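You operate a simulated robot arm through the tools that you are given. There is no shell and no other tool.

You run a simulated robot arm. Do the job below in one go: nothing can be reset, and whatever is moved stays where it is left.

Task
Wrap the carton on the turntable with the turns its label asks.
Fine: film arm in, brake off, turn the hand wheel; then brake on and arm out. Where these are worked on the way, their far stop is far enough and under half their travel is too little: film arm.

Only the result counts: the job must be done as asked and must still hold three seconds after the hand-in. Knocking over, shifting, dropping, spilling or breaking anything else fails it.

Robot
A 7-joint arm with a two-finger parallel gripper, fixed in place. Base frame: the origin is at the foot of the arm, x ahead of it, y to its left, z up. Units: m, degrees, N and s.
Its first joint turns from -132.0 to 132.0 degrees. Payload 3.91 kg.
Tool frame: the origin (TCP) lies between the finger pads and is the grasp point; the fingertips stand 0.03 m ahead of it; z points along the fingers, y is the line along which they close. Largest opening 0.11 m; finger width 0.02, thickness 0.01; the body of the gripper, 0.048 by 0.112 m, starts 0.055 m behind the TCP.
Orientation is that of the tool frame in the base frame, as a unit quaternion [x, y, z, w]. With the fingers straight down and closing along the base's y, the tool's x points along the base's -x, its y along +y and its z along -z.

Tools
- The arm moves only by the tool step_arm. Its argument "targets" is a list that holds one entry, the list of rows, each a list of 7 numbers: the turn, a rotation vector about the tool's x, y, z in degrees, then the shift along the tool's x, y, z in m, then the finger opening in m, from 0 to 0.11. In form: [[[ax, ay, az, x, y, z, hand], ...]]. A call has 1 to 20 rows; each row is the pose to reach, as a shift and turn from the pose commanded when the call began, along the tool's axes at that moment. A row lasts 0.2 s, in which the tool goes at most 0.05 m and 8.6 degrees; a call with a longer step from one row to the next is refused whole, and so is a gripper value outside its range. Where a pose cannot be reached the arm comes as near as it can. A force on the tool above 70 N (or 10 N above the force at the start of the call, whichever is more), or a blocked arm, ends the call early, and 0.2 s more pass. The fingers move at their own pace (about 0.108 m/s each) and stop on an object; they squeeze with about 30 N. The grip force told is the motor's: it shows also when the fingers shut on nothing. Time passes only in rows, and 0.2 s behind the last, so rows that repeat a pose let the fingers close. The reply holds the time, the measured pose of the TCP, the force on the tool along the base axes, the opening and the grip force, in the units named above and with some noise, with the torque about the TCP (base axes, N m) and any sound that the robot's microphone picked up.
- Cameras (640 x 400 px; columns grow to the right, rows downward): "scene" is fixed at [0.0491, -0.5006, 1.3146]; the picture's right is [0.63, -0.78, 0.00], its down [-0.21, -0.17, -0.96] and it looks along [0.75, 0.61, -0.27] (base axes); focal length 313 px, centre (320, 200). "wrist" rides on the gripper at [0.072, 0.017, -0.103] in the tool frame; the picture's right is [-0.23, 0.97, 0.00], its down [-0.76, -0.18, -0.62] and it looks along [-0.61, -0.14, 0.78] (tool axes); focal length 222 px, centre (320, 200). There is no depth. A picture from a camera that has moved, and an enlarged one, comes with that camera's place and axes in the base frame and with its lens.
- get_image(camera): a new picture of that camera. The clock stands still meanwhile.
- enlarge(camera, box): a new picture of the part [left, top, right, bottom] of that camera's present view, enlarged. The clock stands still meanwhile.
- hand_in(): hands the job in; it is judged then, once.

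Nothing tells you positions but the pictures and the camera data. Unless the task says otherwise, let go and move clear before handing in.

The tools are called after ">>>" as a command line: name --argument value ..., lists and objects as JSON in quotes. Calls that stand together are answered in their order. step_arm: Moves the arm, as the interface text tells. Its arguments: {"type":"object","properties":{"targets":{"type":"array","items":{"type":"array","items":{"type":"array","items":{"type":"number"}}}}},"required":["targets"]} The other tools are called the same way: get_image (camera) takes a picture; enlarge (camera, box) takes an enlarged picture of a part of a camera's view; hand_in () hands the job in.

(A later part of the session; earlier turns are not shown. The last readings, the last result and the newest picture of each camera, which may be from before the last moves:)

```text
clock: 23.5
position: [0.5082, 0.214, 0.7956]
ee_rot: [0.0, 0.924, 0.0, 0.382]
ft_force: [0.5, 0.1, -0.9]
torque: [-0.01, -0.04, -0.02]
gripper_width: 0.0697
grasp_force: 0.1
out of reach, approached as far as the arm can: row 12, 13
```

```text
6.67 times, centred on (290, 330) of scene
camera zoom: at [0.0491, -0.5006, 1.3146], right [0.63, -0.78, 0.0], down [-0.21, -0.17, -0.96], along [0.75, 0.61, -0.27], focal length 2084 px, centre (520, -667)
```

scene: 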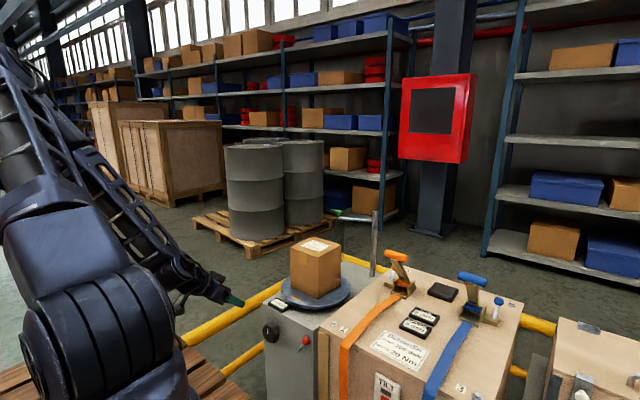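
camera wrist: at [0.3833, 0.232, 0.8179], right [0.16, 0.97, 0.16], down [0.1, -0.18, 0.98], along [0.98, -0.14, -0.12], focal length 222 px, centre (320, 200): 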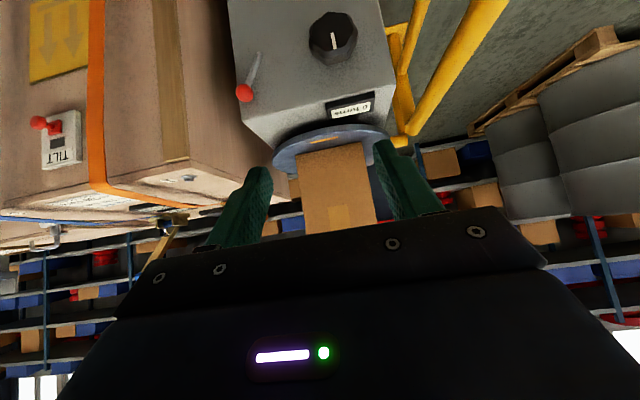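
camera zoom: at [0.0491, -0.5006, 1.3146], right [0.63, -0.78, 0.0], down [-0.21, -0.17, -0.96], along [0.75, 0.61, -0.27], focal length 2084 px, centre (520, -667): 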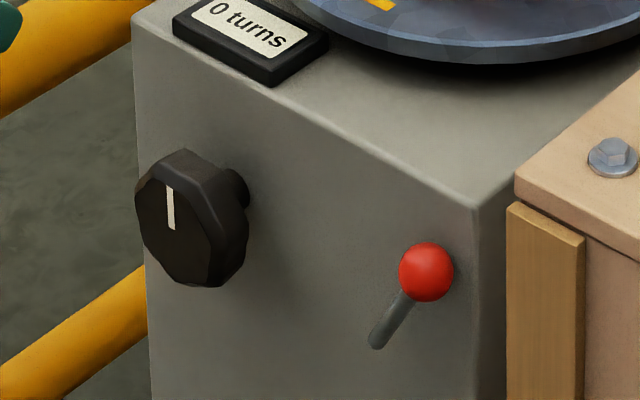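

I refine the wheel's front face to (0.676, 0.247, 0.547), about 7 cm across, and the brake ball to (0.704, 0.0925, 0.582) with its pivot near (0.704, 0.128, 0.519). The crate lies at y below about 0.02, so a finger fits beside the ball. I'll move above the ball with wide-open fingers.

>>> step_arm --targets '[[[0, 2.5, 0, -0.0091, -0.0153, 0.034, 0.11], [0, 5, 0, -0.0182, -0.0305, 0.068, 0.11], [0, 7.5, 0, -0.0274, -0.0458, 0.102, 0.11], [0, 10, 0, -0.0365, -0.061, 0.136, 0.11], [0, 12.5, 0, -0.0456, -0.0763, 0.17, 0.11], [0, 15, 0, -0.0547, -0.0915, 0.2041, 0.11], [0, 15, 0, -0.0547, -0.0915, 0.2041, 0.11]]]'

>>> get_image --camera "wrist"

>>> enlarge --camera "scene" --box '[230, 270, 350, 370]'

```text
clock: 25.1
position: [0.6938, 0.1222, 0.6886]
ee_rot: [0.0, 0.966, -0.001, 0.258]
ft_force: [0.1, 0.0, 0.1]
torque: [0.02, 0.02, 0.02]
gripper_width: 0.1101
grasp_force: 0.0
```

```text
taken
camera wrist: at [0.5798, 0.1416, 0.7424], right [0.2, 0.97, 0.11], down [0.35, -0.18, 0.92], along [0.92, -0.14, -0.38], focal length 222 px, centre (320, 200)
```

wrist: 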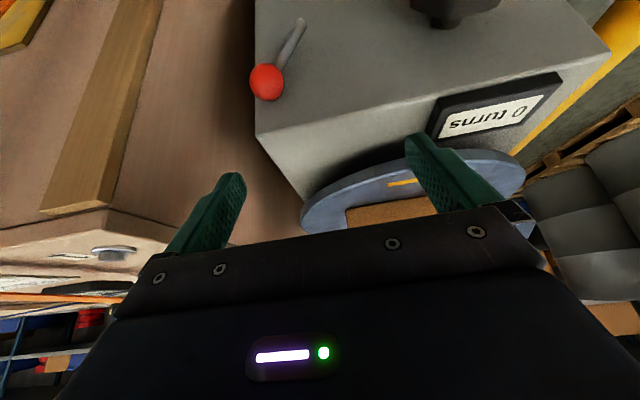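

```text
4.00 times, centred on (290, 320) of scene
camera zoom: at [0.0491, -0.5006, 1.3146], right [0.63, -0.78, 0.0], down [-0.21, -0.17, -0.96], along [0.75, 0.61, -0.27], focal length 1251 px, centre (440, -280)
```

zoom: 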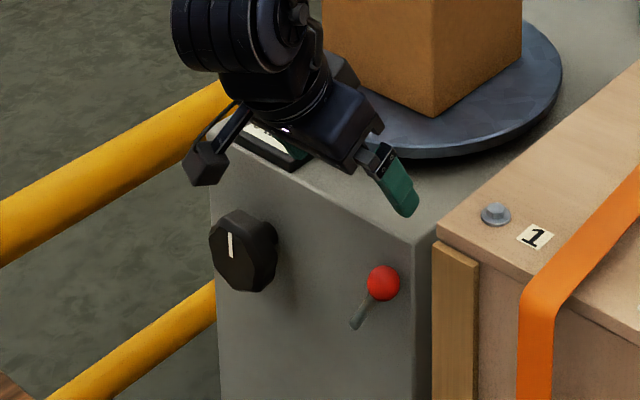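

I'm above the ball, and the fresh view puts it at (0.703, 0.092, 0.582), as expected. I'll lower straight down so one finger stands beside the ball on the crate side.

>>> step_arm --targets '[[[0, 0, 0, 0.012, 0, 0.0193, 0.11], [0, 0, 0, 0.024, 0, 0.0387, 0.11], [0, 0, 0, 0.036, 0, 0.058, 0.11], [0, 0, 0, 0.0481, 0, 0.0773, 0.11], [0, 0, 0, 0.0481, 0, 0.0773, 0.11]]]'

>>> get_image --camera "wrist"

>>> enlarge --camera "scene" --box '[230, 270, 350, 370]'

```text
clock: 26.3
position: [0.6889, 0.1233, 0.5981]
ee_rot: [0.001, 0.966, -0.001, 0.258]
ft_force: [-0.3, -0.9, 0.9]
torque: [-0.03, -0.02, -0.01]
gripper_width: 0.1102
grasp_force: 0.2
```

```text
taken
camera wrist: at [0.5745, 0.1402, 0.6512], right [0.2, 0.97, 0.11], down [0.35, -0.18, 0.92], along [0.92, -0.14, -0.37], focal length 222 px, centre (320, 200)
```

wrist: 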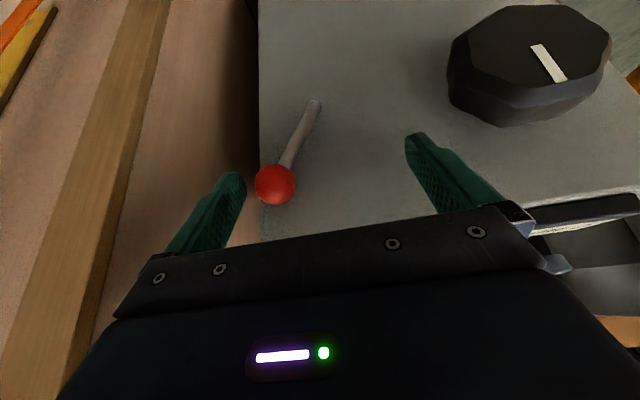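

```text
4.00 times, centred on (290, 320) of scene
camera zoom: at [0.0491, -0.5006, 1.3146], right [0.63, -0.78, 0.0], down [-0.21, -0.17, -0.96], along [0.75, 0.61, -0.27], focal length 1251 px, centre (440, -280)
```

zoom: 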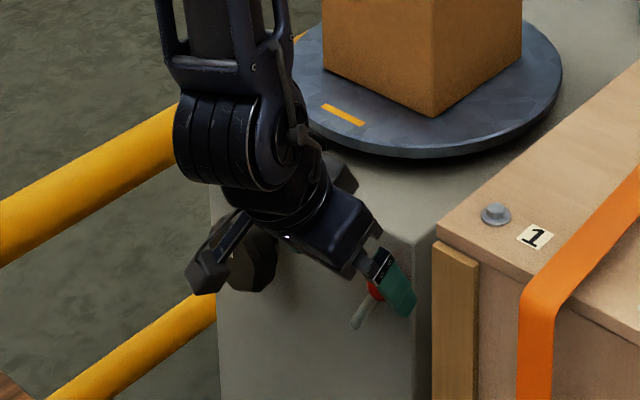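

The ball is between the fingers. The far finger would meet the wheel if I pushed this wide, so I'll re-centre on the ball while narrowing to about 4 cm.

>>> step_arm --targets '[[[0, 0, 0, 0, -0.008, 0, 0.085], [0, 0, 0, 0, -0.02, 0, 0.06], [0, 0, 0, 0, -0.03, 0, 0.04], [0, 0, 0, 0, -0.03, 0, 0.04]]]'

>>> enlarge --camera "wrist" --box '[200, 90, 440, 250]'

```text
clock: 27.3
position: [0.6896, 0.0929, 0.6004]
ee_rot: [0.001, 0.966, -0.001, 0.258]
ft_force: [-1.2, -0.4, -0.5]
torque: [-0.02, 0.03, -0.02]
gripper_width: 0.0398
grasp_force: 0.1
```

```text
2.50 times, centred on (320, 170) of wrist
camera zoom: at [0.5748, 0.1109, 0.6534], right [0.2, 0.97, 0.11], down [0.35, -0.18, 0.92], along [0.92, -0.14, -0.37], focal length 555 px, centre (320, 275)
```

zoom: 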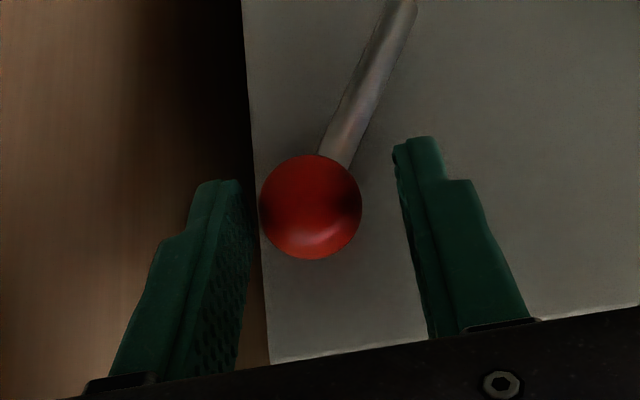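

The ball sits centred between the fingers. I'll push it toward +y in 1 cm steps to release the brake.

>>> step_arm --targets '[[[0, 0, 0, 0, 0.008, 0, 0.04], [0, 0, 0, 0, 0.016, 0, 0.04], [0, 0, 0, 0, 0.024, 0, 0.04], [0, 0, 0, 0, 0.032, 0, 0.04], [0, 0, 0, 0, 0.04, 0, 0.04]]]'

>>> enlarge --camera "wrist" --box '[200, 50, 440, 250]'

```text
clock: 28.5
position: [0.6898, 0.133, 0.5998]
ee_rot: [0.001, 0.966, -0.001, 0.258]
ft_force: [-0.5, -0.9, 0.3]
torque: [0.01, 0.0, 0.04]
gripper_width: 0.0399
grasp_force: 0.0
```

```text
2.00 times, centred on (320, 150) of wrist
camera zoom: at [0.575, 0.1507, 0.6537], right [0.2, 0.97, 0.11], down [0.35, -0.18, 0.92], along [0.92, -0.14, -0.37], focal length 444 px, centre (320, 300)
```

zoom: 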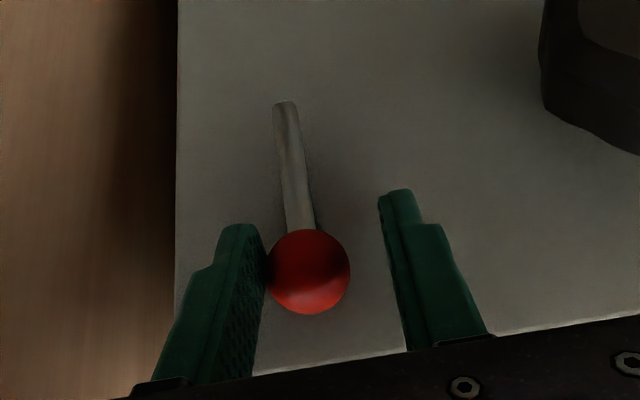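

The lever follows freely and is now about upright. I'll keep pushing until it meets its stop.

>>> step_arm --targets '[[[0, 0, 0, 0, 0.007, 0, 0.04], [0, 0, 0, 0, 0.014, 0, 0.04], [0, 0, 0, 0, 0.02, 0, 0.04], [0, 0, 0, 0, 0.026, 0, 0.04], [0, 0, 0, 0, 0.03, 0, 0.04], [0, 0, 0, 0, 0.034, 0, 0.04], [0, 0, 0, 0, 0.038, 0, 0.04]]]'

>>> enlarge --camera "wrist" --box '[200, 50, 440, 250]'

```text
clock: 30.1
position: [0.6897, 0.1695, 0.5997]
ee_rot: [0.002, 0.966, -0.003, 0.258]
ft_force: [-3.5, -11.9, 3.5]
torque: [-0.28, 0.07, -0.22]
gripper_width: 0.0458
grasp_force: 5.6
```

```text
2.00 times, centred on (320, 150) of wrist
camera zoom: at [0.5753, 0.1874, 0.6536], right [0.2, 0.97, 0.11], down [0.35, -0.18, 0.92], along [0.92, -0.14, -0.38], focal length 444 px, centre (320, 300)
```

zoom: 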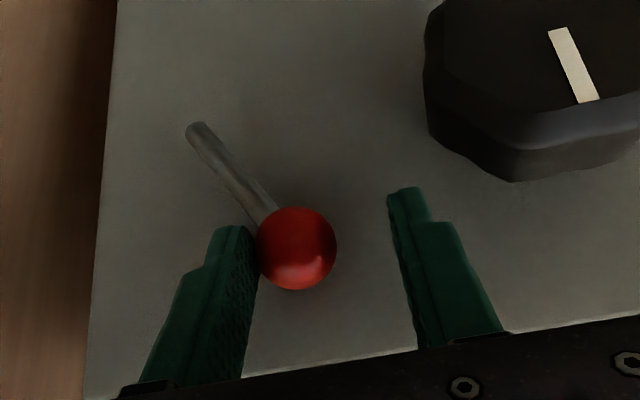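

The push ended against the stop (12 N on the finger) with the lever leaning about 29° to the +y side, so I take the brake to be off. I'll ease the finger off the ball and back out.

>>> step_arm --targets '[[[0, 0, 0, 0, -0.005, 0, 0.045], [0, 0, 0, 0, -0.008, 0, 0.045], [0, 0, 0, 0, -0.008, -0.03, 0.045], [0, 0, 0, 0, -0.008, -0.07, 0.05], [0, 0, 0, 0, -0.008, -0.11, 0.05], [0, 0, 0, 0, -0.008, -0.11, 0.05]]]'

>>> enlarge --camera "scene" --box '[230, 270, 350, 370]'

>>> get_image --camera "wrist"

```text
clock: 31.5
position: [0.6338, 0.163, 0.6936]
ee_rot: [0.0, 0.966, 0.0, 0.258]
ft_force: [0.1, 0.3, 0.1]
torque: [0.02, 0.0, -0.01]
gripper_width: 0.0503
grasp_force: 0.0
```

```text
4.00 times, centred on (290, 320) of scene
camera zoom: at [0.0491, -0.5006, 1.3146], right [0.63, -0.78, 0.0], down [-0.21, -0.17, -0.96], along [0.75, 0.61, -0.27], focal length 1251 px, centre (440, -280)
```

zoom: 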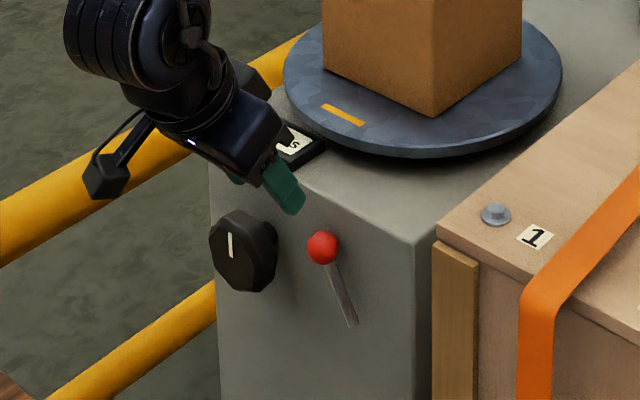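

```text
taken
camera wrist: at [0.5195, 0.1799, 0.7476], right [0.2, 0.97, 0.11], down [0.35, -0.18, 0.92], along [0.92, -0.14, -0.38], focal length 222 px, centre (320, 200)
```

wrist: 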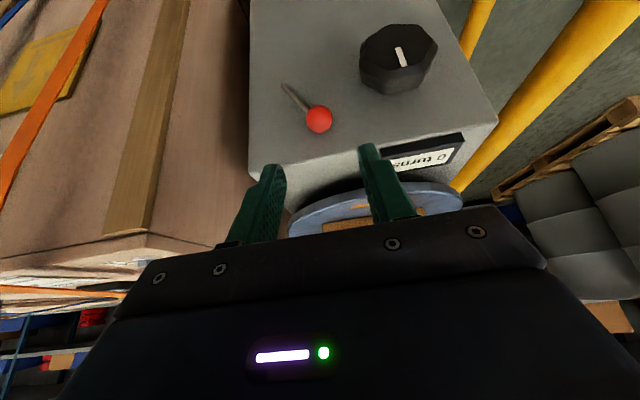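

The brake lever stays over at the +y side. Next I'll bring the tool level with the wheel axis, pointing along +x, about 8 cm short of the wheel, and see whether that pose is in reach.

>>> step_arm --targets '[[[0, -7.5, 0, 0.0164, 0.0105, 0.0098, 0.11], [0, -15, 0, 0.0327, 0.021, 0.0197, 0.11], [0, -22.5, 0, 0.0491, 0.0315, 0.0295, 0.11], [0, -30, 0, 0.0655, 0.042, 0.0394, 0.11], [0, -37.5, 0, 0.0818, 0.0525, 0.0492, 0.11], [0, -45, 0, 0.0982, 0.063, 0.059, 0.11], [0, -52.5, 0, 0.1145, 0.0735, 0.0689, 0.11], [0, -60, 0, 0.1309, 0.084, 0.0787, 0.11], [0, -60, 0, 0.1309, 0.084, 0.0787, 0.11]]]'

>>> get_image --camera "wrist"

>>> get_image --camera "scene"

```text
clock: 33.5
position: [0.5595, 0.2474, 0.5625]
ee_rot: [-0.001, 0.707, -0.002, 0.707]
ft_force: [0.6, -0.4, -0.1]
torque: [0.02, -0.03, 0.03]
gripper_width: 0.11
grasp_force: 0.1
```

```text
taken
camera wrist: at [0.4564, 0.2645, 0.4893], right [0.0, 0.97, 0.23], down [-0.62, -0.18, 0.76], along [0.78, -0.14, 0.61], focal length 222 px, centre (320, 200)
```

wrist: 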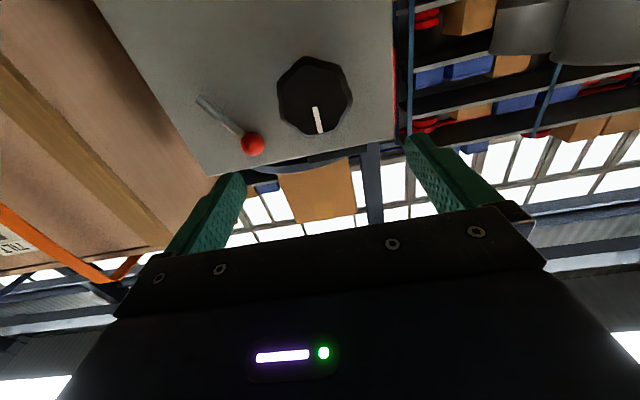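

```text
taken
```

scene: 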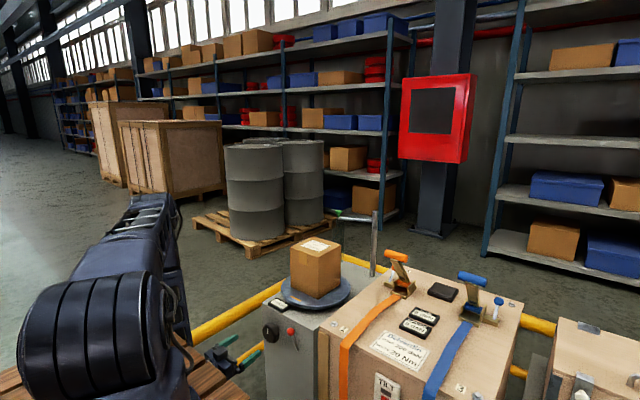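

The horizontal pose is reached exactly. I'll refine the wheel centre from this view.

>>> enlarge --camera "wrist" --box '[240, 30, 400, 170]'

>>> enlarge --camera "scene" --box '[200, 300, 320, 380]'

```text
2.86 times, centred on (320, 100) of wrist
camera zoom: at [0.4564, 0.2645, 0.4893], right [0.0, 0.97, 0.23], down [-0.62, -0.18, 0.76], along [0.78, -0.14, 0.61], focal length 635 px, centre (320, 486)
```

zoom: 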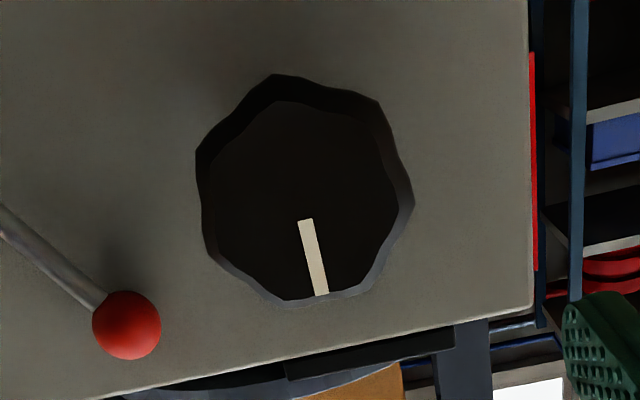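

```text
5.00 times, centred on (260, 340) of scene
camera zoom: at [0.0491, -0.5006, 1.3146], right [0.63, -0.78, 0.0], down [-0.21, -0.17, -0.96], along [0.75, 0.61, -0.27], focal length 1563 px, centre (620, -500)
```

zoom: 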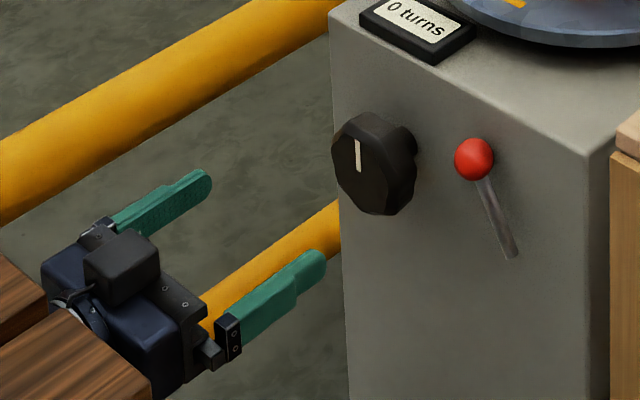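

The wheel's front face is clear and its mark points up. Before going on I'll check the wooden planks that appear near the gripper in the scene view.

>>> enlarge --camera "scene" --box '[100, 280, 300, 400]'

```text
3.20 times, centred on (200, 340) of scene
camera zoom: at [0.0491, -0.5006, 1.3146], right [0.63, -0.78, 0.0], down [-0.21, -0.17, -0.96], along [0.75, 0.61, -0.27], focal length 1001 px, centre (704, -248)
```

zoom: 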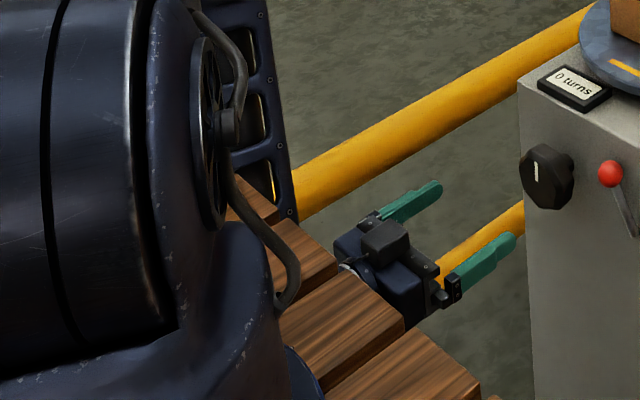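

The wheel's centre comes out at about (0.676, 0.246, 0.545), and the planks lie back toward the robot, clear of the wheel. I'll first roll the tool in free air to learn how far it can rotate about its own axis.

>>> step_arm --targets '[[[0, 0, -8.5, 0.002, -0.001, 0, 0.11], [0, 0, -17, 0.004, -0.001, 0, 0.11], [0, 0, -25.5, 0.006, -0.001, 0, 0.11], [0, 0, -34, 0.008, -0.001, 0, 0.11], [0, 0, -42.5, 0.01, -0.001, 0, 0.11], [0, 0, -51, 0.012, -0.001, 0, 0.11], [0, 0, -59.5, 0.014, -0.001, 0, 0.11], [0, 0, -68, 0.0165, -0.001, 0, 0.11], [0, 0, -76.5, 0.0165, -0.001, 0, 0.11], [0, 0, -85, 0.0165, -0.001, 0, 0.11], [0, 0, -93.5, 0.0165, -0.001, 0, 0.11], [0, 0, -102, 0.0165, -0.001, 0, 0.11], [0, 0, -110.5, 0.0165, -0.001, 0, 0.11], [0, 0, -119, 0.0165, -0.001, 0, 0.11], [0, 0, -127.5, 0.0165, -0.001, 0, 0.11], [0, 0, -136, 0.0165, -0.001, 0, 0.11], [0, 0, -144.5, 0.0165, -0.001, 0, 0.11], [0, 0, -153, 0.0165, -0.001, 0, 0.11], [0, 0, -161.5, 0.0165, -0.001, 0, 0.11], [0, 0, -170, 0.0165, -0.001, 0, 0.11]]]'

>>> get_image --camera "scene"

>>> get_image --camera "wrist"

```text
clock: 37.7
position: [0.5633, 0.2471, 0.5474]
ee_rot: [0.704, -0.06, 0.705, -0.061]
ft_force: [0.6, -0.6, 0.2]
torque: [0.0, -0.01, 0.0]
gripper_width: 0.11
grasp_force: 0.0
```

```text
taken
```

scene: 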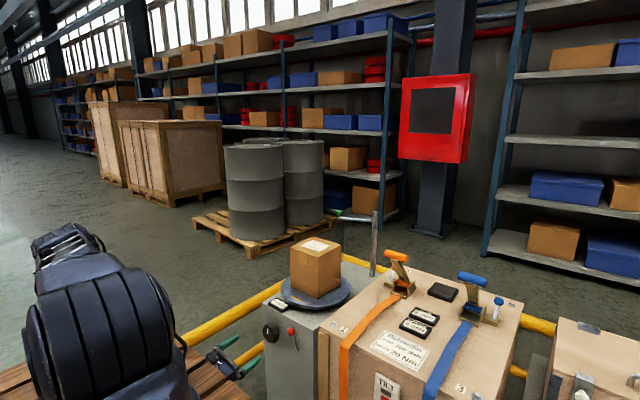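

```text
taken
camera wrist: at [0.4589, 0.2182, 0.6152], right [0.0, -0.92, -0.39], down [-0.62, 0.31, -0.72], along [0.78, 0.24, -0.57], focal length 222 px, centre (320, 200)
```

wrist: 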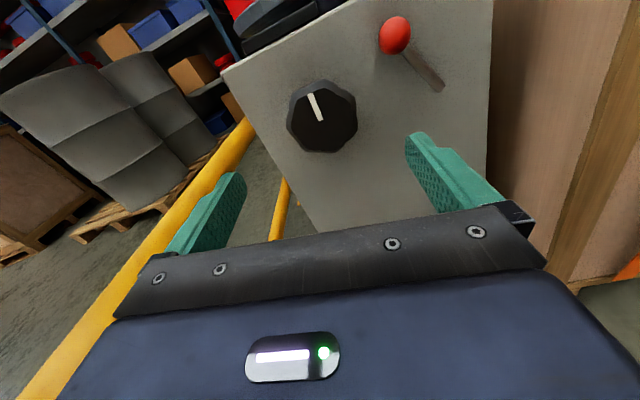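

The full 170° roll is in reach, and the camera now sits above the tool with a good view of the wheel. I'll refine the wheel centre from here.

>>> enlarge --camera "wrist" --box '[240, 40, 400, 180]'

```text
2.86 times, centred on (320, 110) of wrist
camera zoom: at [0.4589, 0.2182, 0.6152], right [0.0, -0.92, -0.39], down [-0.62, 0.31, -0.72], along [0.78, 0.24, -0.57], focal length 635 px, centre (320, 457)
```

zoom: 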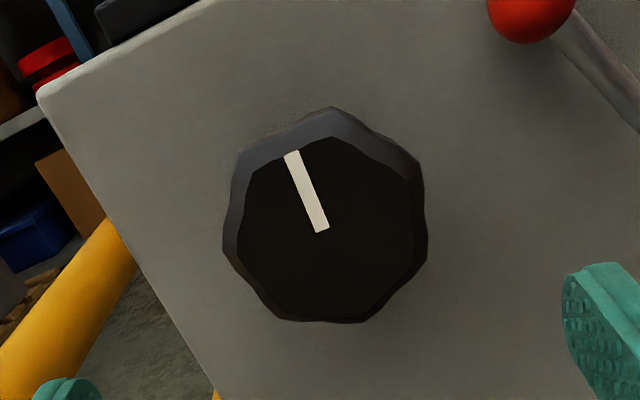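

The wheel centre is about (0.677, 0.245, 0.545). I'll move straight in with the fingers open around it, keeping clear of the brake ball and the front panel.

>>> step_arm --targets '[[[0, 0, 0, -0.002, 0.0024, 0.03, 0.1], [0, 0, 0, -0.002, 0.0024, 0.06, 0.1], [0, 0, 0, -0.002, 0.0024, 0.09, 0.1], [0, 0, 0, -0.002, 0.0024, 0.1207, 0.1], [0, 0, 0, -0.002, 0.0024, 0.1207, 0.1]]]'

>>> get_image --camera "wrist"

>>> enlarge --camera "scene" --box '[220, 280, 340, 370]'

```text
clock: 38.9
position: [0.6829, 0.2417, 0.5443]
ee_rot: [0.705, -0.062, 0.704, -0.06]
ft_force: [-0.1, 0.1, 0.2]
torque: [0.03, 0.01, -0.02]
gripper_width: 0.0999
grasp_force: 0.1
```

```text
taken
camera wrist: at [0.5782, 0.2136, 0.6124], right [0.0, -0.92, -0.39], down [-0.62, 0.31, -0.72], along [0.78, 0.24, -0.57], focal length 222 px, centre (320, 200)
```

wrist: 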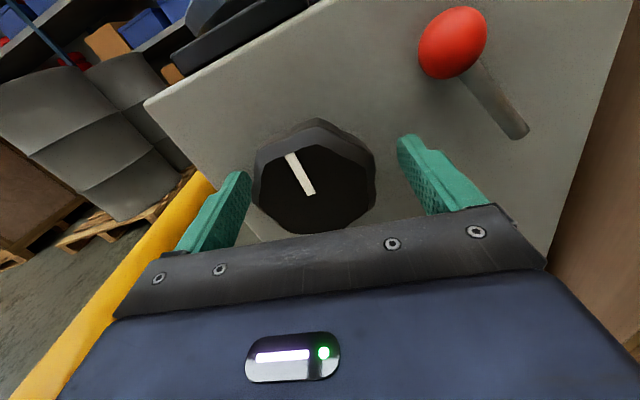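

```text
4.44 times, centred on (280, 325) of scene
camera zoom: at [0.0491, -0.5006, 1.3146], right [0.63, -0.78, 0.0], down [-0.21, -0.17, -0.96], along [0.75, 0.61, -0.27], focal length 1390 px, centre (498, -356)
```

zoom: 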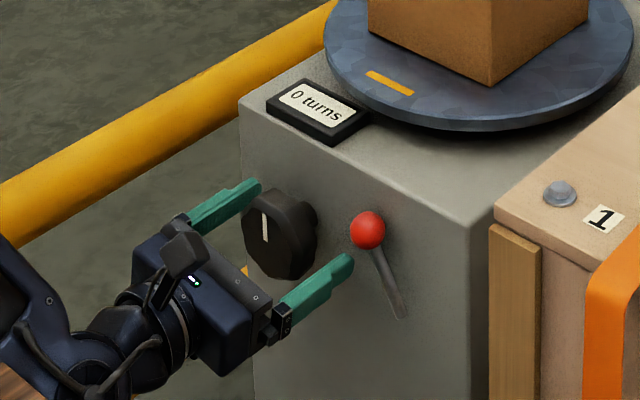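

The fingers straddle the wheel, slightly off to one side. I'll shift about 3 mm and close.

>>> step_arm --targets '[[[0, 0, 0, 0.0015, -0.003, 0, 0.1], [0, 0, 0, 0.0015, -0.003, 0, 0.08], [0, 0, 0, 0.0015, -0.003, 0, 0.06], [0, 0, 0, 0.0015, -0.003, 0, 0.04], [0, 0, 0, 0.0015, -0.003, 0, 0.04]]]'

>>> get_image --camera "wrist"

```text
clock: 40.1
position: [0.6824, 0.2447, 0.545]
ee_rot: [0.705, -0.061, 0.704, -0.061]
ft_force: [1.8, 0.1, 0.7]
torque: [-0.06, 0.14, -0.09]
gripper_width: 0.0703
grasp_force: 45.1
```

```text
taken
camera wrist: at [0.5781, 0.2165, 0.6139], right [0.0, -0.92, -0.39], down [-0.62, 0.31, -0.72], along [0.78, 0.24, -0.57], focal length 222 px, centre (320, 200)
```

wrist: 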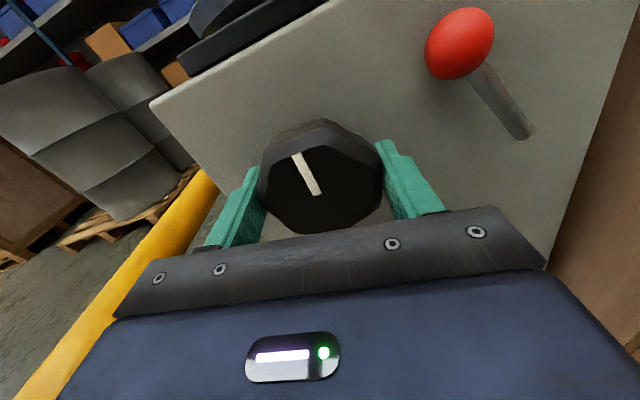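

The wheel is gripped (70 mm, 45 N) with almost no side force, so the tool is well centred. I'll turn 30° clockwise as a test and check the turntable and counter.

>>> step_arm --targets '[[[0, 0, 5, 0, 0, 0, 0.04], [0, 0, 10, 0, 0, 0, 0.04], [0, 0, 15, 0, 0, 0, 0.04], [0, 0, 20, 0, 0, 0, 0.04], [0, 0, 25, 0, 0, 0, 0.04], [0, 0, 30, 0, 0, 0, 0.04], [0, 0, 30, 0, 0, 0, 0.04]]]'

>>> get_image --camera "wrist"

>>> enlarge --camera "scene" --box '[250, 230, 370, 330]'

```text
clock: 41.7
position: [0.6819, 0.2451, 0.5463]
ee_rot: [0.665, -0.243, 0.664, -0.241]
ft_force: [22.6, -26.7, -2.9]
torque: [0.08, -0.76, 0.16]
gripper_width: 0.0706
grasp_force: 45.4
```

```text
taken
camera wrist: at [0.5779, 0.1862, 0.5901], right [0.0, -0.6, -0.8], down [-0.62, 0.63, -0.47], along [0.78, 0.5, -0.38], focal length 222 px, centre (320, 200)
```

wrist: 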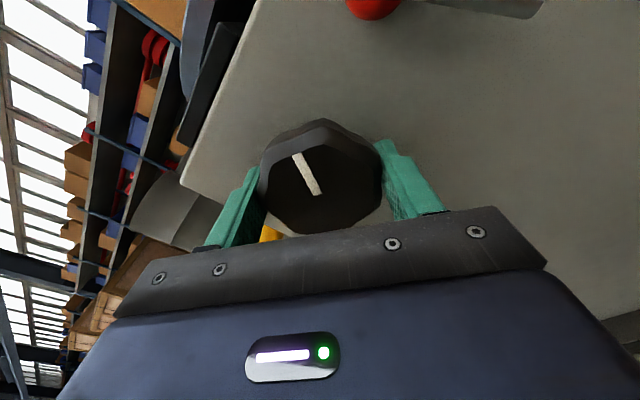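

```text
4.00 times, centred on (310, 280) of scene
camera zoom: at [0.0491, -0.5006, 1.3146], right [0.63, -0.78, 0.0], down [-0.21, -0.17, -0.96], along [0.75, 0.61, -0.27], focal length 1251 px, centre (360, -120)
```

zoom: 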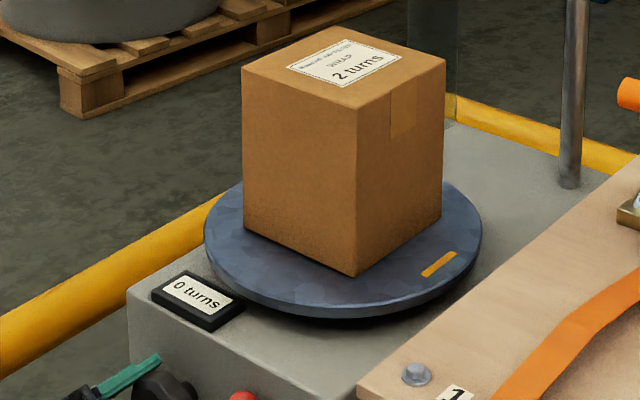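

A 30° wheel turn moved the turntable about 90° counter-clockwise seen from above, so the gearing is about 3:1 and 2 turns need about 240° of wheel. There is some residual side force, so I'll trim the tool position slightly before going on.

>>> step_arm --targets '[[[0, 0, 0, 0.0008, 0.001, 0.001, 0.04], [0, 0, 0, 0.0016, 0.0019, 0.002, 0.04], [0, 0, 0, 0.0016, 0.0019, 0.002, 0.04]]]'

>>> enlarge --camera "scene" --box '[250, 230, 370, 330]'

```text
clock: 42.5
position: [0.6816, 0.2448, 0.5457]
ee_rot: [0.665, -0.242, 0.664, -0.242]
ft_force: [-35.3, -6.3, 18.0]
torque: [0.11, -0.1, -0.18]
gripper_width: 0.0705
grasp_force: 45.4
```

```text
4.00 times, centred on (310, 280) of scene
camera zoom: at [0.0491, -0.5006, 1.3146], right [0.63, -0.78, 0.0], down [-0.21, -0.17, -0.96], along [0.75, 0.61, -0.27], focal length 1251 px, centre (360, -120)
```

zoom: 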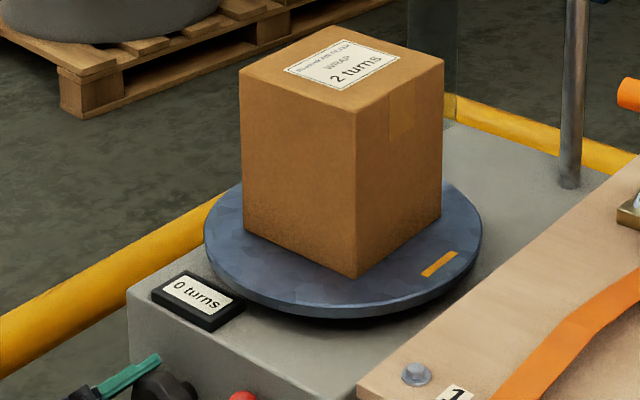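

The trim shows about 29 N/mm stiffness along the axis, so I overdid x slightly. I'll correct that and continue turning another 30°.

>>> step_arm --targets '[[[0, 0, 0, 0.0016, -0.0004, -0.0012, 0.04], [0, 0, 5, 0.0016, -0.0004, -0.0012, 0.04], [0, 0, 10, 0.0016, -0.0004, -0.0012, 0.04], [0, 0, 15, 0.0016, -0.0004, -0.0012, 0.04], [0, 0, 20, 0.0016, -0.0004, -0.0012, 0.04], [0, 0, 25, 0.0016, -0.0004, -0.0012, 0.04], [0, 0, 30, 0.0016, -0.0004, -0.0012, 0.04], [0, 0, 30, 0.0016, -0.0004, -0.0012, 0.04]]]'

>>> enlarge --camera "scene" --box '[250, 230, 370, 330]'

>>> get_image --camera "wrist"

```text
clock: 44.3
position: [0.6823, 0.2442, 0.5444]
ee_rot: [0.58, -0.406, 0.578, -0.404]
ft_force: [-9.7, 26.0, -37.4]
torque: [0.04, -0.45, 0.05]
gripper_width: 0.0704
grasp_force: 44.9
```

```text
4.00 times, centred on (310, 280) of scene
camera zoom: at [0.0491, -0.5006, 1.3146], right [0.63, -0.78, 0.0], down [-0.21, -0.17, -0.96], along [0.75, 0.61, -0.27], focal length 1251 px, centre (360, -120)
```

zoom: 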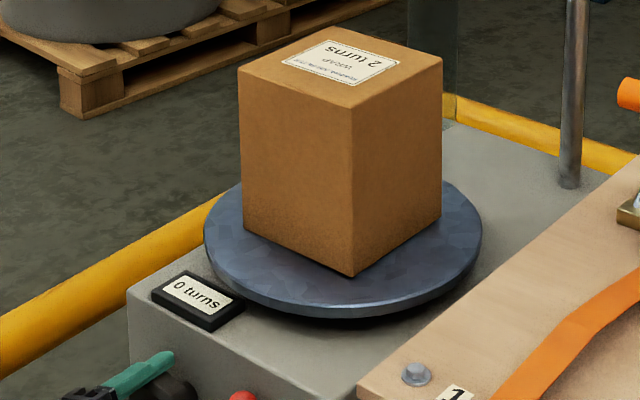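

```text
taken
camera wrist: at [0.578, 0.1709, 0.5545], right [0.0, -0.12, -0.99], down [-0.62, 0.78, -0.09], along [0.78, 0.62, -0.08], focal length 222 px, centre (320, 200)
```

wrist: 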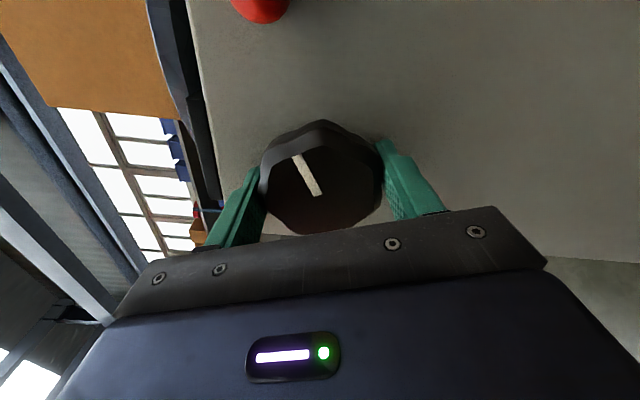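

The wheel is now at 60° and the carton has turned about half a turn, with moderate side forces from a small eccentricity. I'll trim and turn another 30°.

>>> step_arm --targets '[[[0, 0, 0, -0.0015, 0.001, 0, 0.04], [0, 0, 0, -0.0029, 0.0021, -0.0003, 0.04], [0, 0, 5, -0.0029, 0.0021, -0.0003, 0.04], [0, 0, 10, -0.0029, 0.0021, -0.0003, 0.04], [0, 0, 15, -0.0029, 0.0021, -0.0003, 0.04], [0, 0, 20, -0.0029, 0.0021, -0.0003, 0.04], [0, 0, 25, -0.0029, 0.0021, -0.0003, 0.04], [0, 0, 30, -0.0029, 0.0021, -0.0003, 0.04], [0, 0, 30, -0.0029, 0.0021, -0.0003, 0.04]]]'

>>> enlarge --camera "scene" --box '[250, 230, 370, 330]'

```text
clock: 46.3
position: [0.6828, 0.2441, 0.5447]
ee_rot: [-0.454, 0.543, -0.455, 0.541]
ft_force: [-16.8, -17.2, 24.7]
torque: [0.09, -0.46, 0.1]
gripper_width: 0.0705
grasp_force: 44.6
```

```text
4.00 times, centred on (310, 280) of scene
camera zoom: at [0.0491, -0.5006, 1.3146], right [0.63, -0.78, 0.0], down [-0.21, -0.17, -0.96], along [0.75, 0.61, -0.27], focal length 1251 px, centre (360, -120)
```

zoom: 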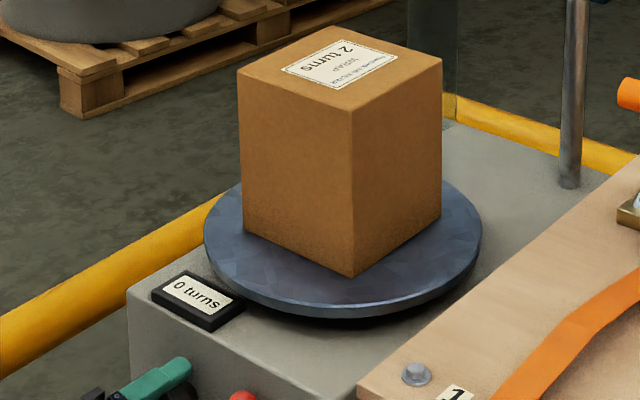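

The wheel is at 90° and the carton at three quarters of a turn. I'll go on another 32° to pass one full turn and check that the counter ticks.

>>> step_arm --targets '[[[0, 0, 0, 0.0007, -0.0017, -0.0005, 0.04], [0, 0, 5, 0.0007, -0.0017, -0.0005, 0.04], [0, 0, 10, 0.0007, -0.0017, -0.0005, 0.04], [0, 0, 15, 0.0007, -0.0017, -0.0005, 0.04], [0, 0, 20, 0.0007, -0.0017, -0.0005, 0.04], [0, 0, 25, 0.0007, -0.0017, -0.0005, 0.04], [0, 0, 30, 0.0007, -0.0017, -0.0005, 0.04], [0, 0, 32, 0.0007, -0.0017, -0.0005, 0.04], [0, 0, 32, 0.0007, -0.0017, -0.0005, 0.04]]]'

>>> enlarge --camera "scene" --box '[250, 230, 370, 330]'

>>> get_image --camera "wrist"

```text
clock: 48.3
position: [0.6826, 0.2448, 0.5445]
ee_rot: [-0.287, 0.647, -0.287, 0.646]
ft_force: [34.5, -1.3, -34.4]
torque: [0.09, -0.6, 0.0]
gripper_width: 0.0705
grasp_force: 44.8
```

```text
4.00 times, centred on (310, 280) of scene
camera zoom: at [0.0491, -0.5006, 1.3146], right [0.63, -0.78, 0.0], down [-0.21, -0.17, -0.96], along [0.75, 0.61, -0.27], focal length 1251 px, centre (360, -120)
```

zoom: 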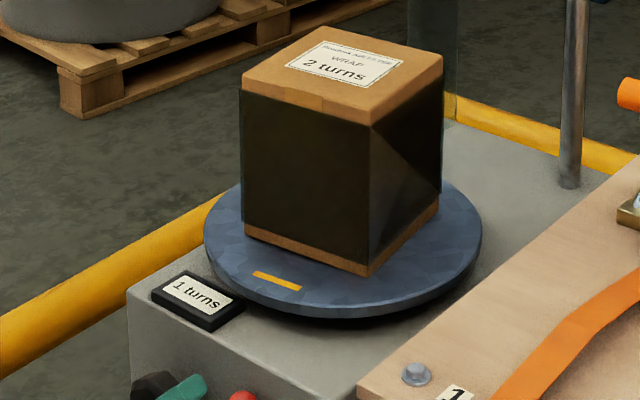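

```text
taken
camera wrist: at [0.5779, 0.2028, 0.4839], right [0.0, 0.82, -0.57], down [-0.62, 0.45, 0.64], along [0.78, 0.36, 0.51], focal length 222 px, centre (320, 200)
```

wrist: 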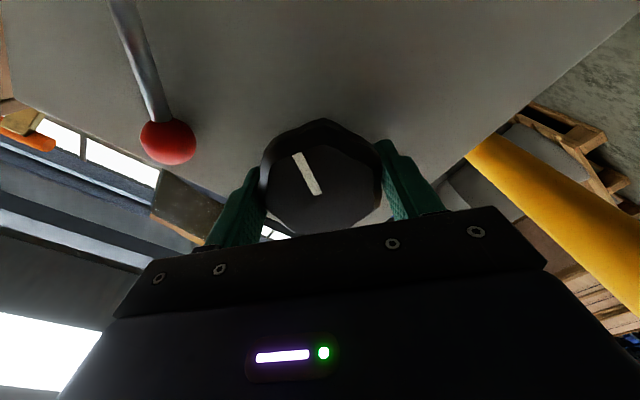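

The counter now reads "1 turns" and film is on the carton, so the direction and 3:1 ratio are right, and the counter rounds down. I need about 120° more of wheel. I'll trim and go on.

>>> step_arm --targets '[[[0, 0, 0, 0.0009, 0.001, 0.0005, 0.04], [0, 0, 0, 0.0017, 0.0019, 0.001, 0.04], [0, 0, 5, 0.0017, 0.0019, 0.001, 0.04], [0, 0, 10, 0.0017, 0.0019, 0.001, 0.04], [0, 0, 15, 0.0017, 0.0019, 0.001, 0.04], [0, 0, 20, 0.0017, 0.0019, 0.001, 0.04], [0, 0, 25, 0.0017, 0.0019, 0.001, 0.04], [0, 0, 30, 0.0017, 0.0019, 0.001, 0.04], [0, 0, 30, 0.0017, 0.0019, 0.001, 0.04]]]'

>>> enlarge --camera "scene" --box '[250, 230, 370, 330]'

```text
clock: 50.3
position: [0.6825, 0.245, 0.5433]
ee_rot: [-0.11, 0.699, -0.111, 0.698]
ft_force: [-19.0, 2.4, 40.4]
torque: [0.1, -0.03, -0.04]
gripper_width: 0.0705
grasp_force: 45.4
```

```text
4.00 times, centred on (310, 280) of scene
camera zoom: at [0.0491, -0.5006, 1.3146], right [0.63, -0.78, 0.0], down [-0.21, -0.17, -0.96], along [0.75, 0.61, -0.27], focal length 1251 px, centre (360, -120)
```

zoom: 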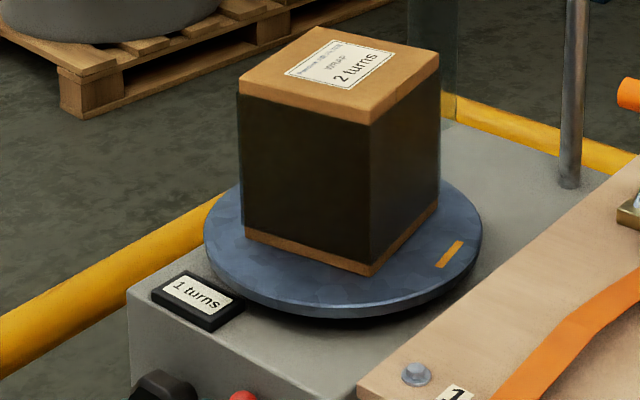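

The wheel is at 152°, with the table about 1.27 turns in. I'll trim and turn another 30°.

>>> step_arm --targets '[[[0, 0, 0, -0.0017, -0.0006, -0.0006, 0.04], [0, 0, 5, -0.0017, -0.0006, -0.0006, 0.04], [0, 0, 10, -0.0017, -0.0006, -0.0006, 0.04], [0, 0, 15, -0.0017, -0.0006, -0.0006, 0.04], [0, 0, 20, -0.0017, -0.0006, -0.0006, 0.04], [0, 0, 25, -0.0017, -0.0006, -0.0006, 0.04], [0, 0, 30, -0.0017, -0.0006, -0.0006, 0.04], [0, 0, 30, -0.0017, -0.0006, -0.0006, 0.04]]]'

>>> enlarge --camera "scene" --box '[250, 230, 370, 330]'

```text
clock: 52.1
position: [0.682, 0.2446, 0.5438]
ee_rot: [0.074, 0.704, 0.075, 0.702]
ft_force: [31.4, 25.7, -31.3]
torque: [0.06, 0.15, -0.48]
gripper_width: 0.0707
grasp_force: 45.4
```

```text
4.00 times, centred on (310, 280) of scene
camera zoom: at [0.0491, -0.5006, 1.3146], right [0.63, -0.78, 0.0], down [-0.21, -0.17, -0.96], along [0.75, 0.61, -0.27], focal length 1251 px, centre (360, -120)
```

zoom: 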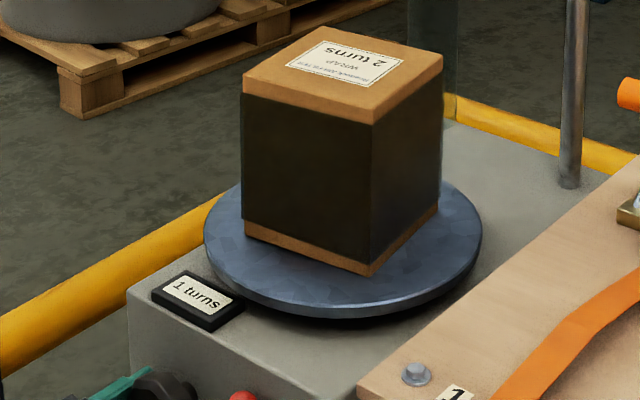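

The wheel is at 182° and the table at about 1.5 turns. I'll trim and turn another 30°.

>>> step_arm --targets '[[[0, 0, 0, 0.0009, 0.0006, 0.0005, 0.04], [0, 0, 0, 0.0018, 0.0012, 0.001, 0.04], [0, 0, 5, 0.0018, 0.0012, 0.001, 0.04], [0, 0, 10, 0.0018, 0.0012, 0.001, 0.04], [0, 0, 15, 0.0018, 0.0012, 0.001, 0.04], [0, 0, 20, 0.0018, 0.0012, 0.001, 0.04], [0, 0, 25, 0.0018, 0.0012, 0.001, 0.04], [0, 0, 30, 0.0018, 0.0012, 0.001, 0.04], [0, 0, 30, 0.0018, 0.0012, 0.001, 0.04]]]'

>>> enlarge --camera "scene" --box '[250, 230, 370, 330]'

```text
clock: 54.1
position: [0.6822, 0.2459, 0.5437]
ee_rot: [0.253, 0.66, 0.253, 0.66]
ft_force: [-30.9, 4.2, 34.5]
torque: [0.06, -0.03, -0.08]
gripper_width: 0.0705
grasp_force: 45.3
```

```text
4.00 times, centred on (310, 280) of scene
camera zoom: at [0.0491, -0.5006, 1.3146], right [0.63, -0.78, 0.0], down [-0.21, -0.17, -0.96], along [0.75, 0.61, -0.27], focal length 1251 px, centre (360, -120)
```

zoom: 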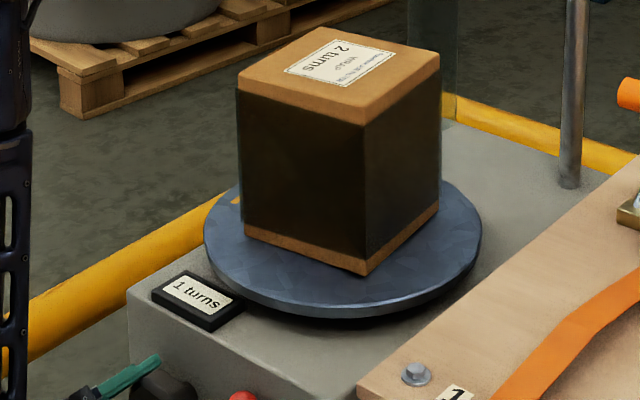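

The wheel is at 212° and the table at about 1.77 turns. I'll trim and turn the last stretch, slowing near 241° in total.

>>> step_arm --targets '[[[0, 0, 0, -0.0011, 0.001, -0.001, 0.04], [0, 0, 5, -0.0011, 0.001, -0.001, 0.04], [0, 0, 10, -0.0011, 0.001, -0.001, 0.04], [0, 0, 15, -0.0011, 0.001, -0.001, 0.04], [0, 0, 20, -0.0011, 0.001, -0.001, 0.04], [0, 0, 24, -0.0011, 0.001, -0.001, 0.04], [0, 0, 27, -0.0011, 0.001, -0.001, 0.04], [0, 0, 28.5, -0.0011, 0.001, -0.001, 0.04], [0, 0, 29, -0.0011, 0.001, -0.001, 0.04], [0, 0, 29, -0.0011, 0.001, -0.001, 0.04]]]'

>>> enlarge --camera "scene" --box '[250, 230, 370, 330]'

>>> get_image --camera "wrist"

```text
clock: 56.3
position: [0.6813, 0.2467, 0.5454]
ee_rot: [0.411, 0.576, 0.41, 0.575]
ft_force: [21.1, 37.2, -21.5]
torque: [0.11, 0.3, 0.13]
gripper_width: 0.0701
grasp_force: 45.1
```

```text
4.00 times, centred on (310, 280) of scene
camera zoom: at [0.0491, -0.5006, 1.3146], right [0.63, -0.78, 0.0], down [-0.21, -0.17, -0.96], along [0.75, 0.61, -0.27], focal length 1251 px, centre (360, -120)
```

zoom: 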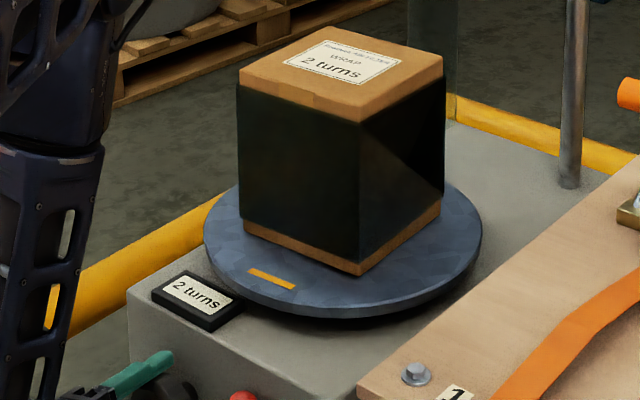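

```text
taken
camera wrist: at [0.5782, 0.3212, 0.537], right [0.0, 0.1, 0.99], down [-0.62, -0.78, 0.08], along [0.78, -0.62, 0.06], focal length 222 px, centre (320, 200)
```

wrist: 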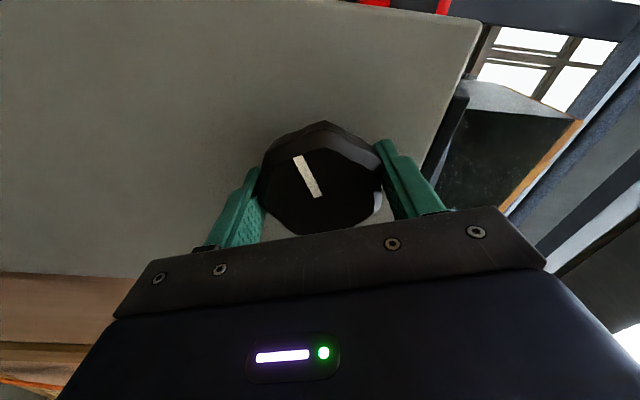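

The counter reads "2 turns" and the carton is well wrapped. I'll relieve the side force and add about 1.5° of wheel, so the count sits safely just past 2.

>>> step_arm --targets '[[[0, 0, 0.5, 0.0014, -0.0002, 0.0003, 0.04], [0, 0, 1.0, 0.0028, -0.0003, 0.0007, 0.04], [0, 0, 1.5, 0.0028, -0.0003, 0.0007, 0.04], [0, 0, 1.5, 0.0028, -0.0003, 0.0007, 0.04]]]'

>>> enlarge --camera "scene" --box '[250, 260, 350, 330]'

```text
clock: 57.3
position: [0.6806, 0.2464, 0.5447]
ee_rot: [0.418, 0.57, 0.416, 0.572]
ft_force: [-24.9, -20.7, 35.2]
torque: [-0.12, -1.03, 0.07]
gripper_width: 0.0705
grasp_force: 45.2
```

```text
5.71 times, centred on (300, 295) of scene
camera zoom: at [0.0491, -0.5006, 1.3146], right [0.63, -0.78, 0.0], down [-0.21, -0.17, -0.96], along [0.75, 0.61, -0.27], focal length 1787 px, centre (434, -343)
```

zoom: 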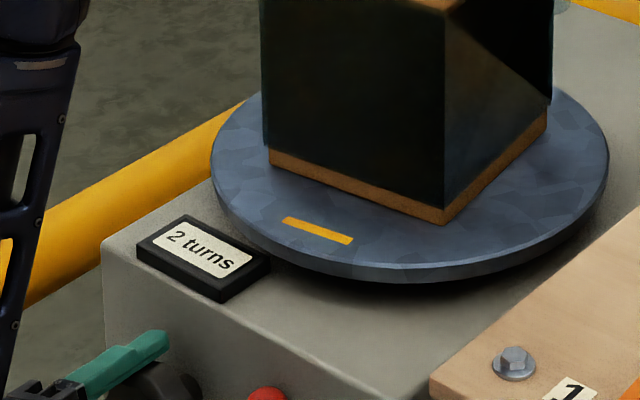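

The side forces flipped sign, so half that shift is the neutral point. I'll go back half, open the fingers and retreat straight out.

>>> step_arm --targets '[[[0, 0, 0, -0.0014, 0.0001, -0.0004, 0.04], [0, 0, 0, -0.0014, 0.0001, -0.0004, 0.04]]]'

>>> step_arm --targets '[[[0, 0, 0, 0, 0, 0, 0.08], [0, 0, 0, 0, 0, 0, 0.1], [0, 0, 0, 0, 0, 0, 0.1], [0, 0, 0, 0, 0, -0.03, 0.1], [0, 0, 0, 0, 0, -0.06, 0.1], [0, 0, 0, 0, 0, -0.09, 0.1], [0, 0, 0, 0, 0, -0.1, 0.1]]]'

>>> enlarge --camera "scene" --box '[240, 260, 360, 350]'

>>> get_image --camera "wrist"

>>> get_image --camera "scene"

```text
clock: 57.9
position: [0.6817, 0.2456, 0.5441]
ee_rot: [0.418, 0.57, 0.417, 0.571]
ft_force: [-15.8, -14.3, 26.5]
torque: [-0.01, -0.32, -0.44]
gripper_width: 0.0706
grasp_force: 44.8
```

```text
clock: 59.5
position: [0.5818, 0.2476, 0.5448]
ee_rot: [0.418, 0.571, 0.417, 0.57]
ft_force: [0.7, 0.4, 0.0]
torque: [0.01, -0.01, 0.01]
gripper_width: 0.0999
grasp_force: 0.0
```

```text
4.44 times, centred on (300, 305) of scene
camera zoom: at [0.0491, -0.5006, 1.3146], right [0.63, -0.78, 0.0], down [-0.21, -0.17, -0.96], along [0.75, 0.61, -0.27], focal length 1390 px, centre (409, -267)
```

zoom: 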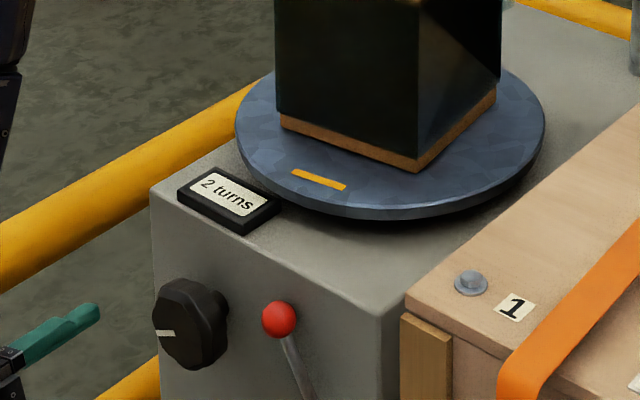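

```text
taken
camera wrist: at [0.477, 0.3224, 0.5379], right [0.0, 0.08, 1.0], down [-0.62, -0.78, 0.06], along [0.78, -0.62, 0.05], focal length 222 px, centre (320, 200)
```

wrist: 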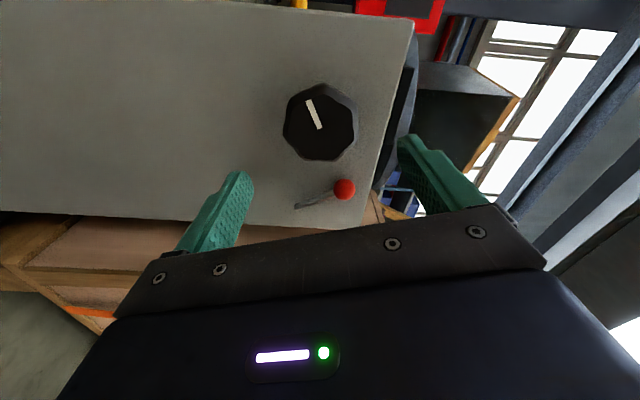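

```text
taken
```

scene: 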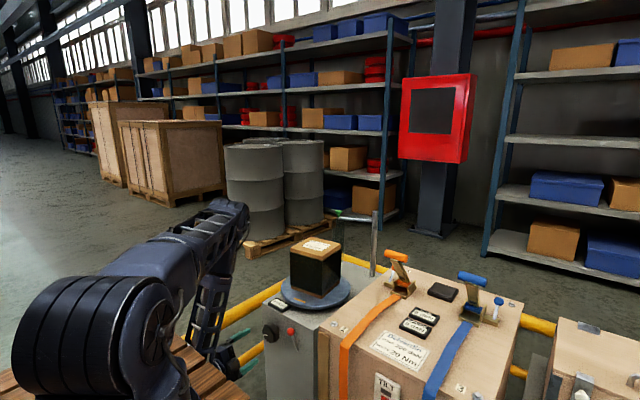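

The count holds at "2 turns" with the wheel released. Next I'll unroll the tool and pitch it back down so I can push the brake lever back to its original side.

>>> step_arm --targets '[[[0, 0, -8.2, 0, 0, 0, 0.08], [0, 0, -16.4, 0, 0, 0, 0.06], [0, 0, -24.6, 0, 0, 0, 0.045], [0, 0, -32.8, 0, 0, 0, 0.045], [0, 0, -41, 0, 0, 0, 0.045], [0, 0, -49.2, 0, 0, 0, 0.045], [0, 0, -57.4, 0, 0, 0, 0.045], [0, 0, -65.6, 0, 0, 0, 0.045], [0, 0, -72.5, 0, 0, 0, 0.045], [0, 0, -72.5, 0, 0, 0, 0.045]]]'

```text
clock: 61.7
position: [0.5812, 0.2473, 0.5437]
ee_rot: [-0.001, 0.708, -0.002, 0.706]
ft_force: [0.4, 0.2, -0.7]
torque: [-0.01, 0.05, 0.0]
gripper_width: 0.0449
grasp_force: 0.2
```

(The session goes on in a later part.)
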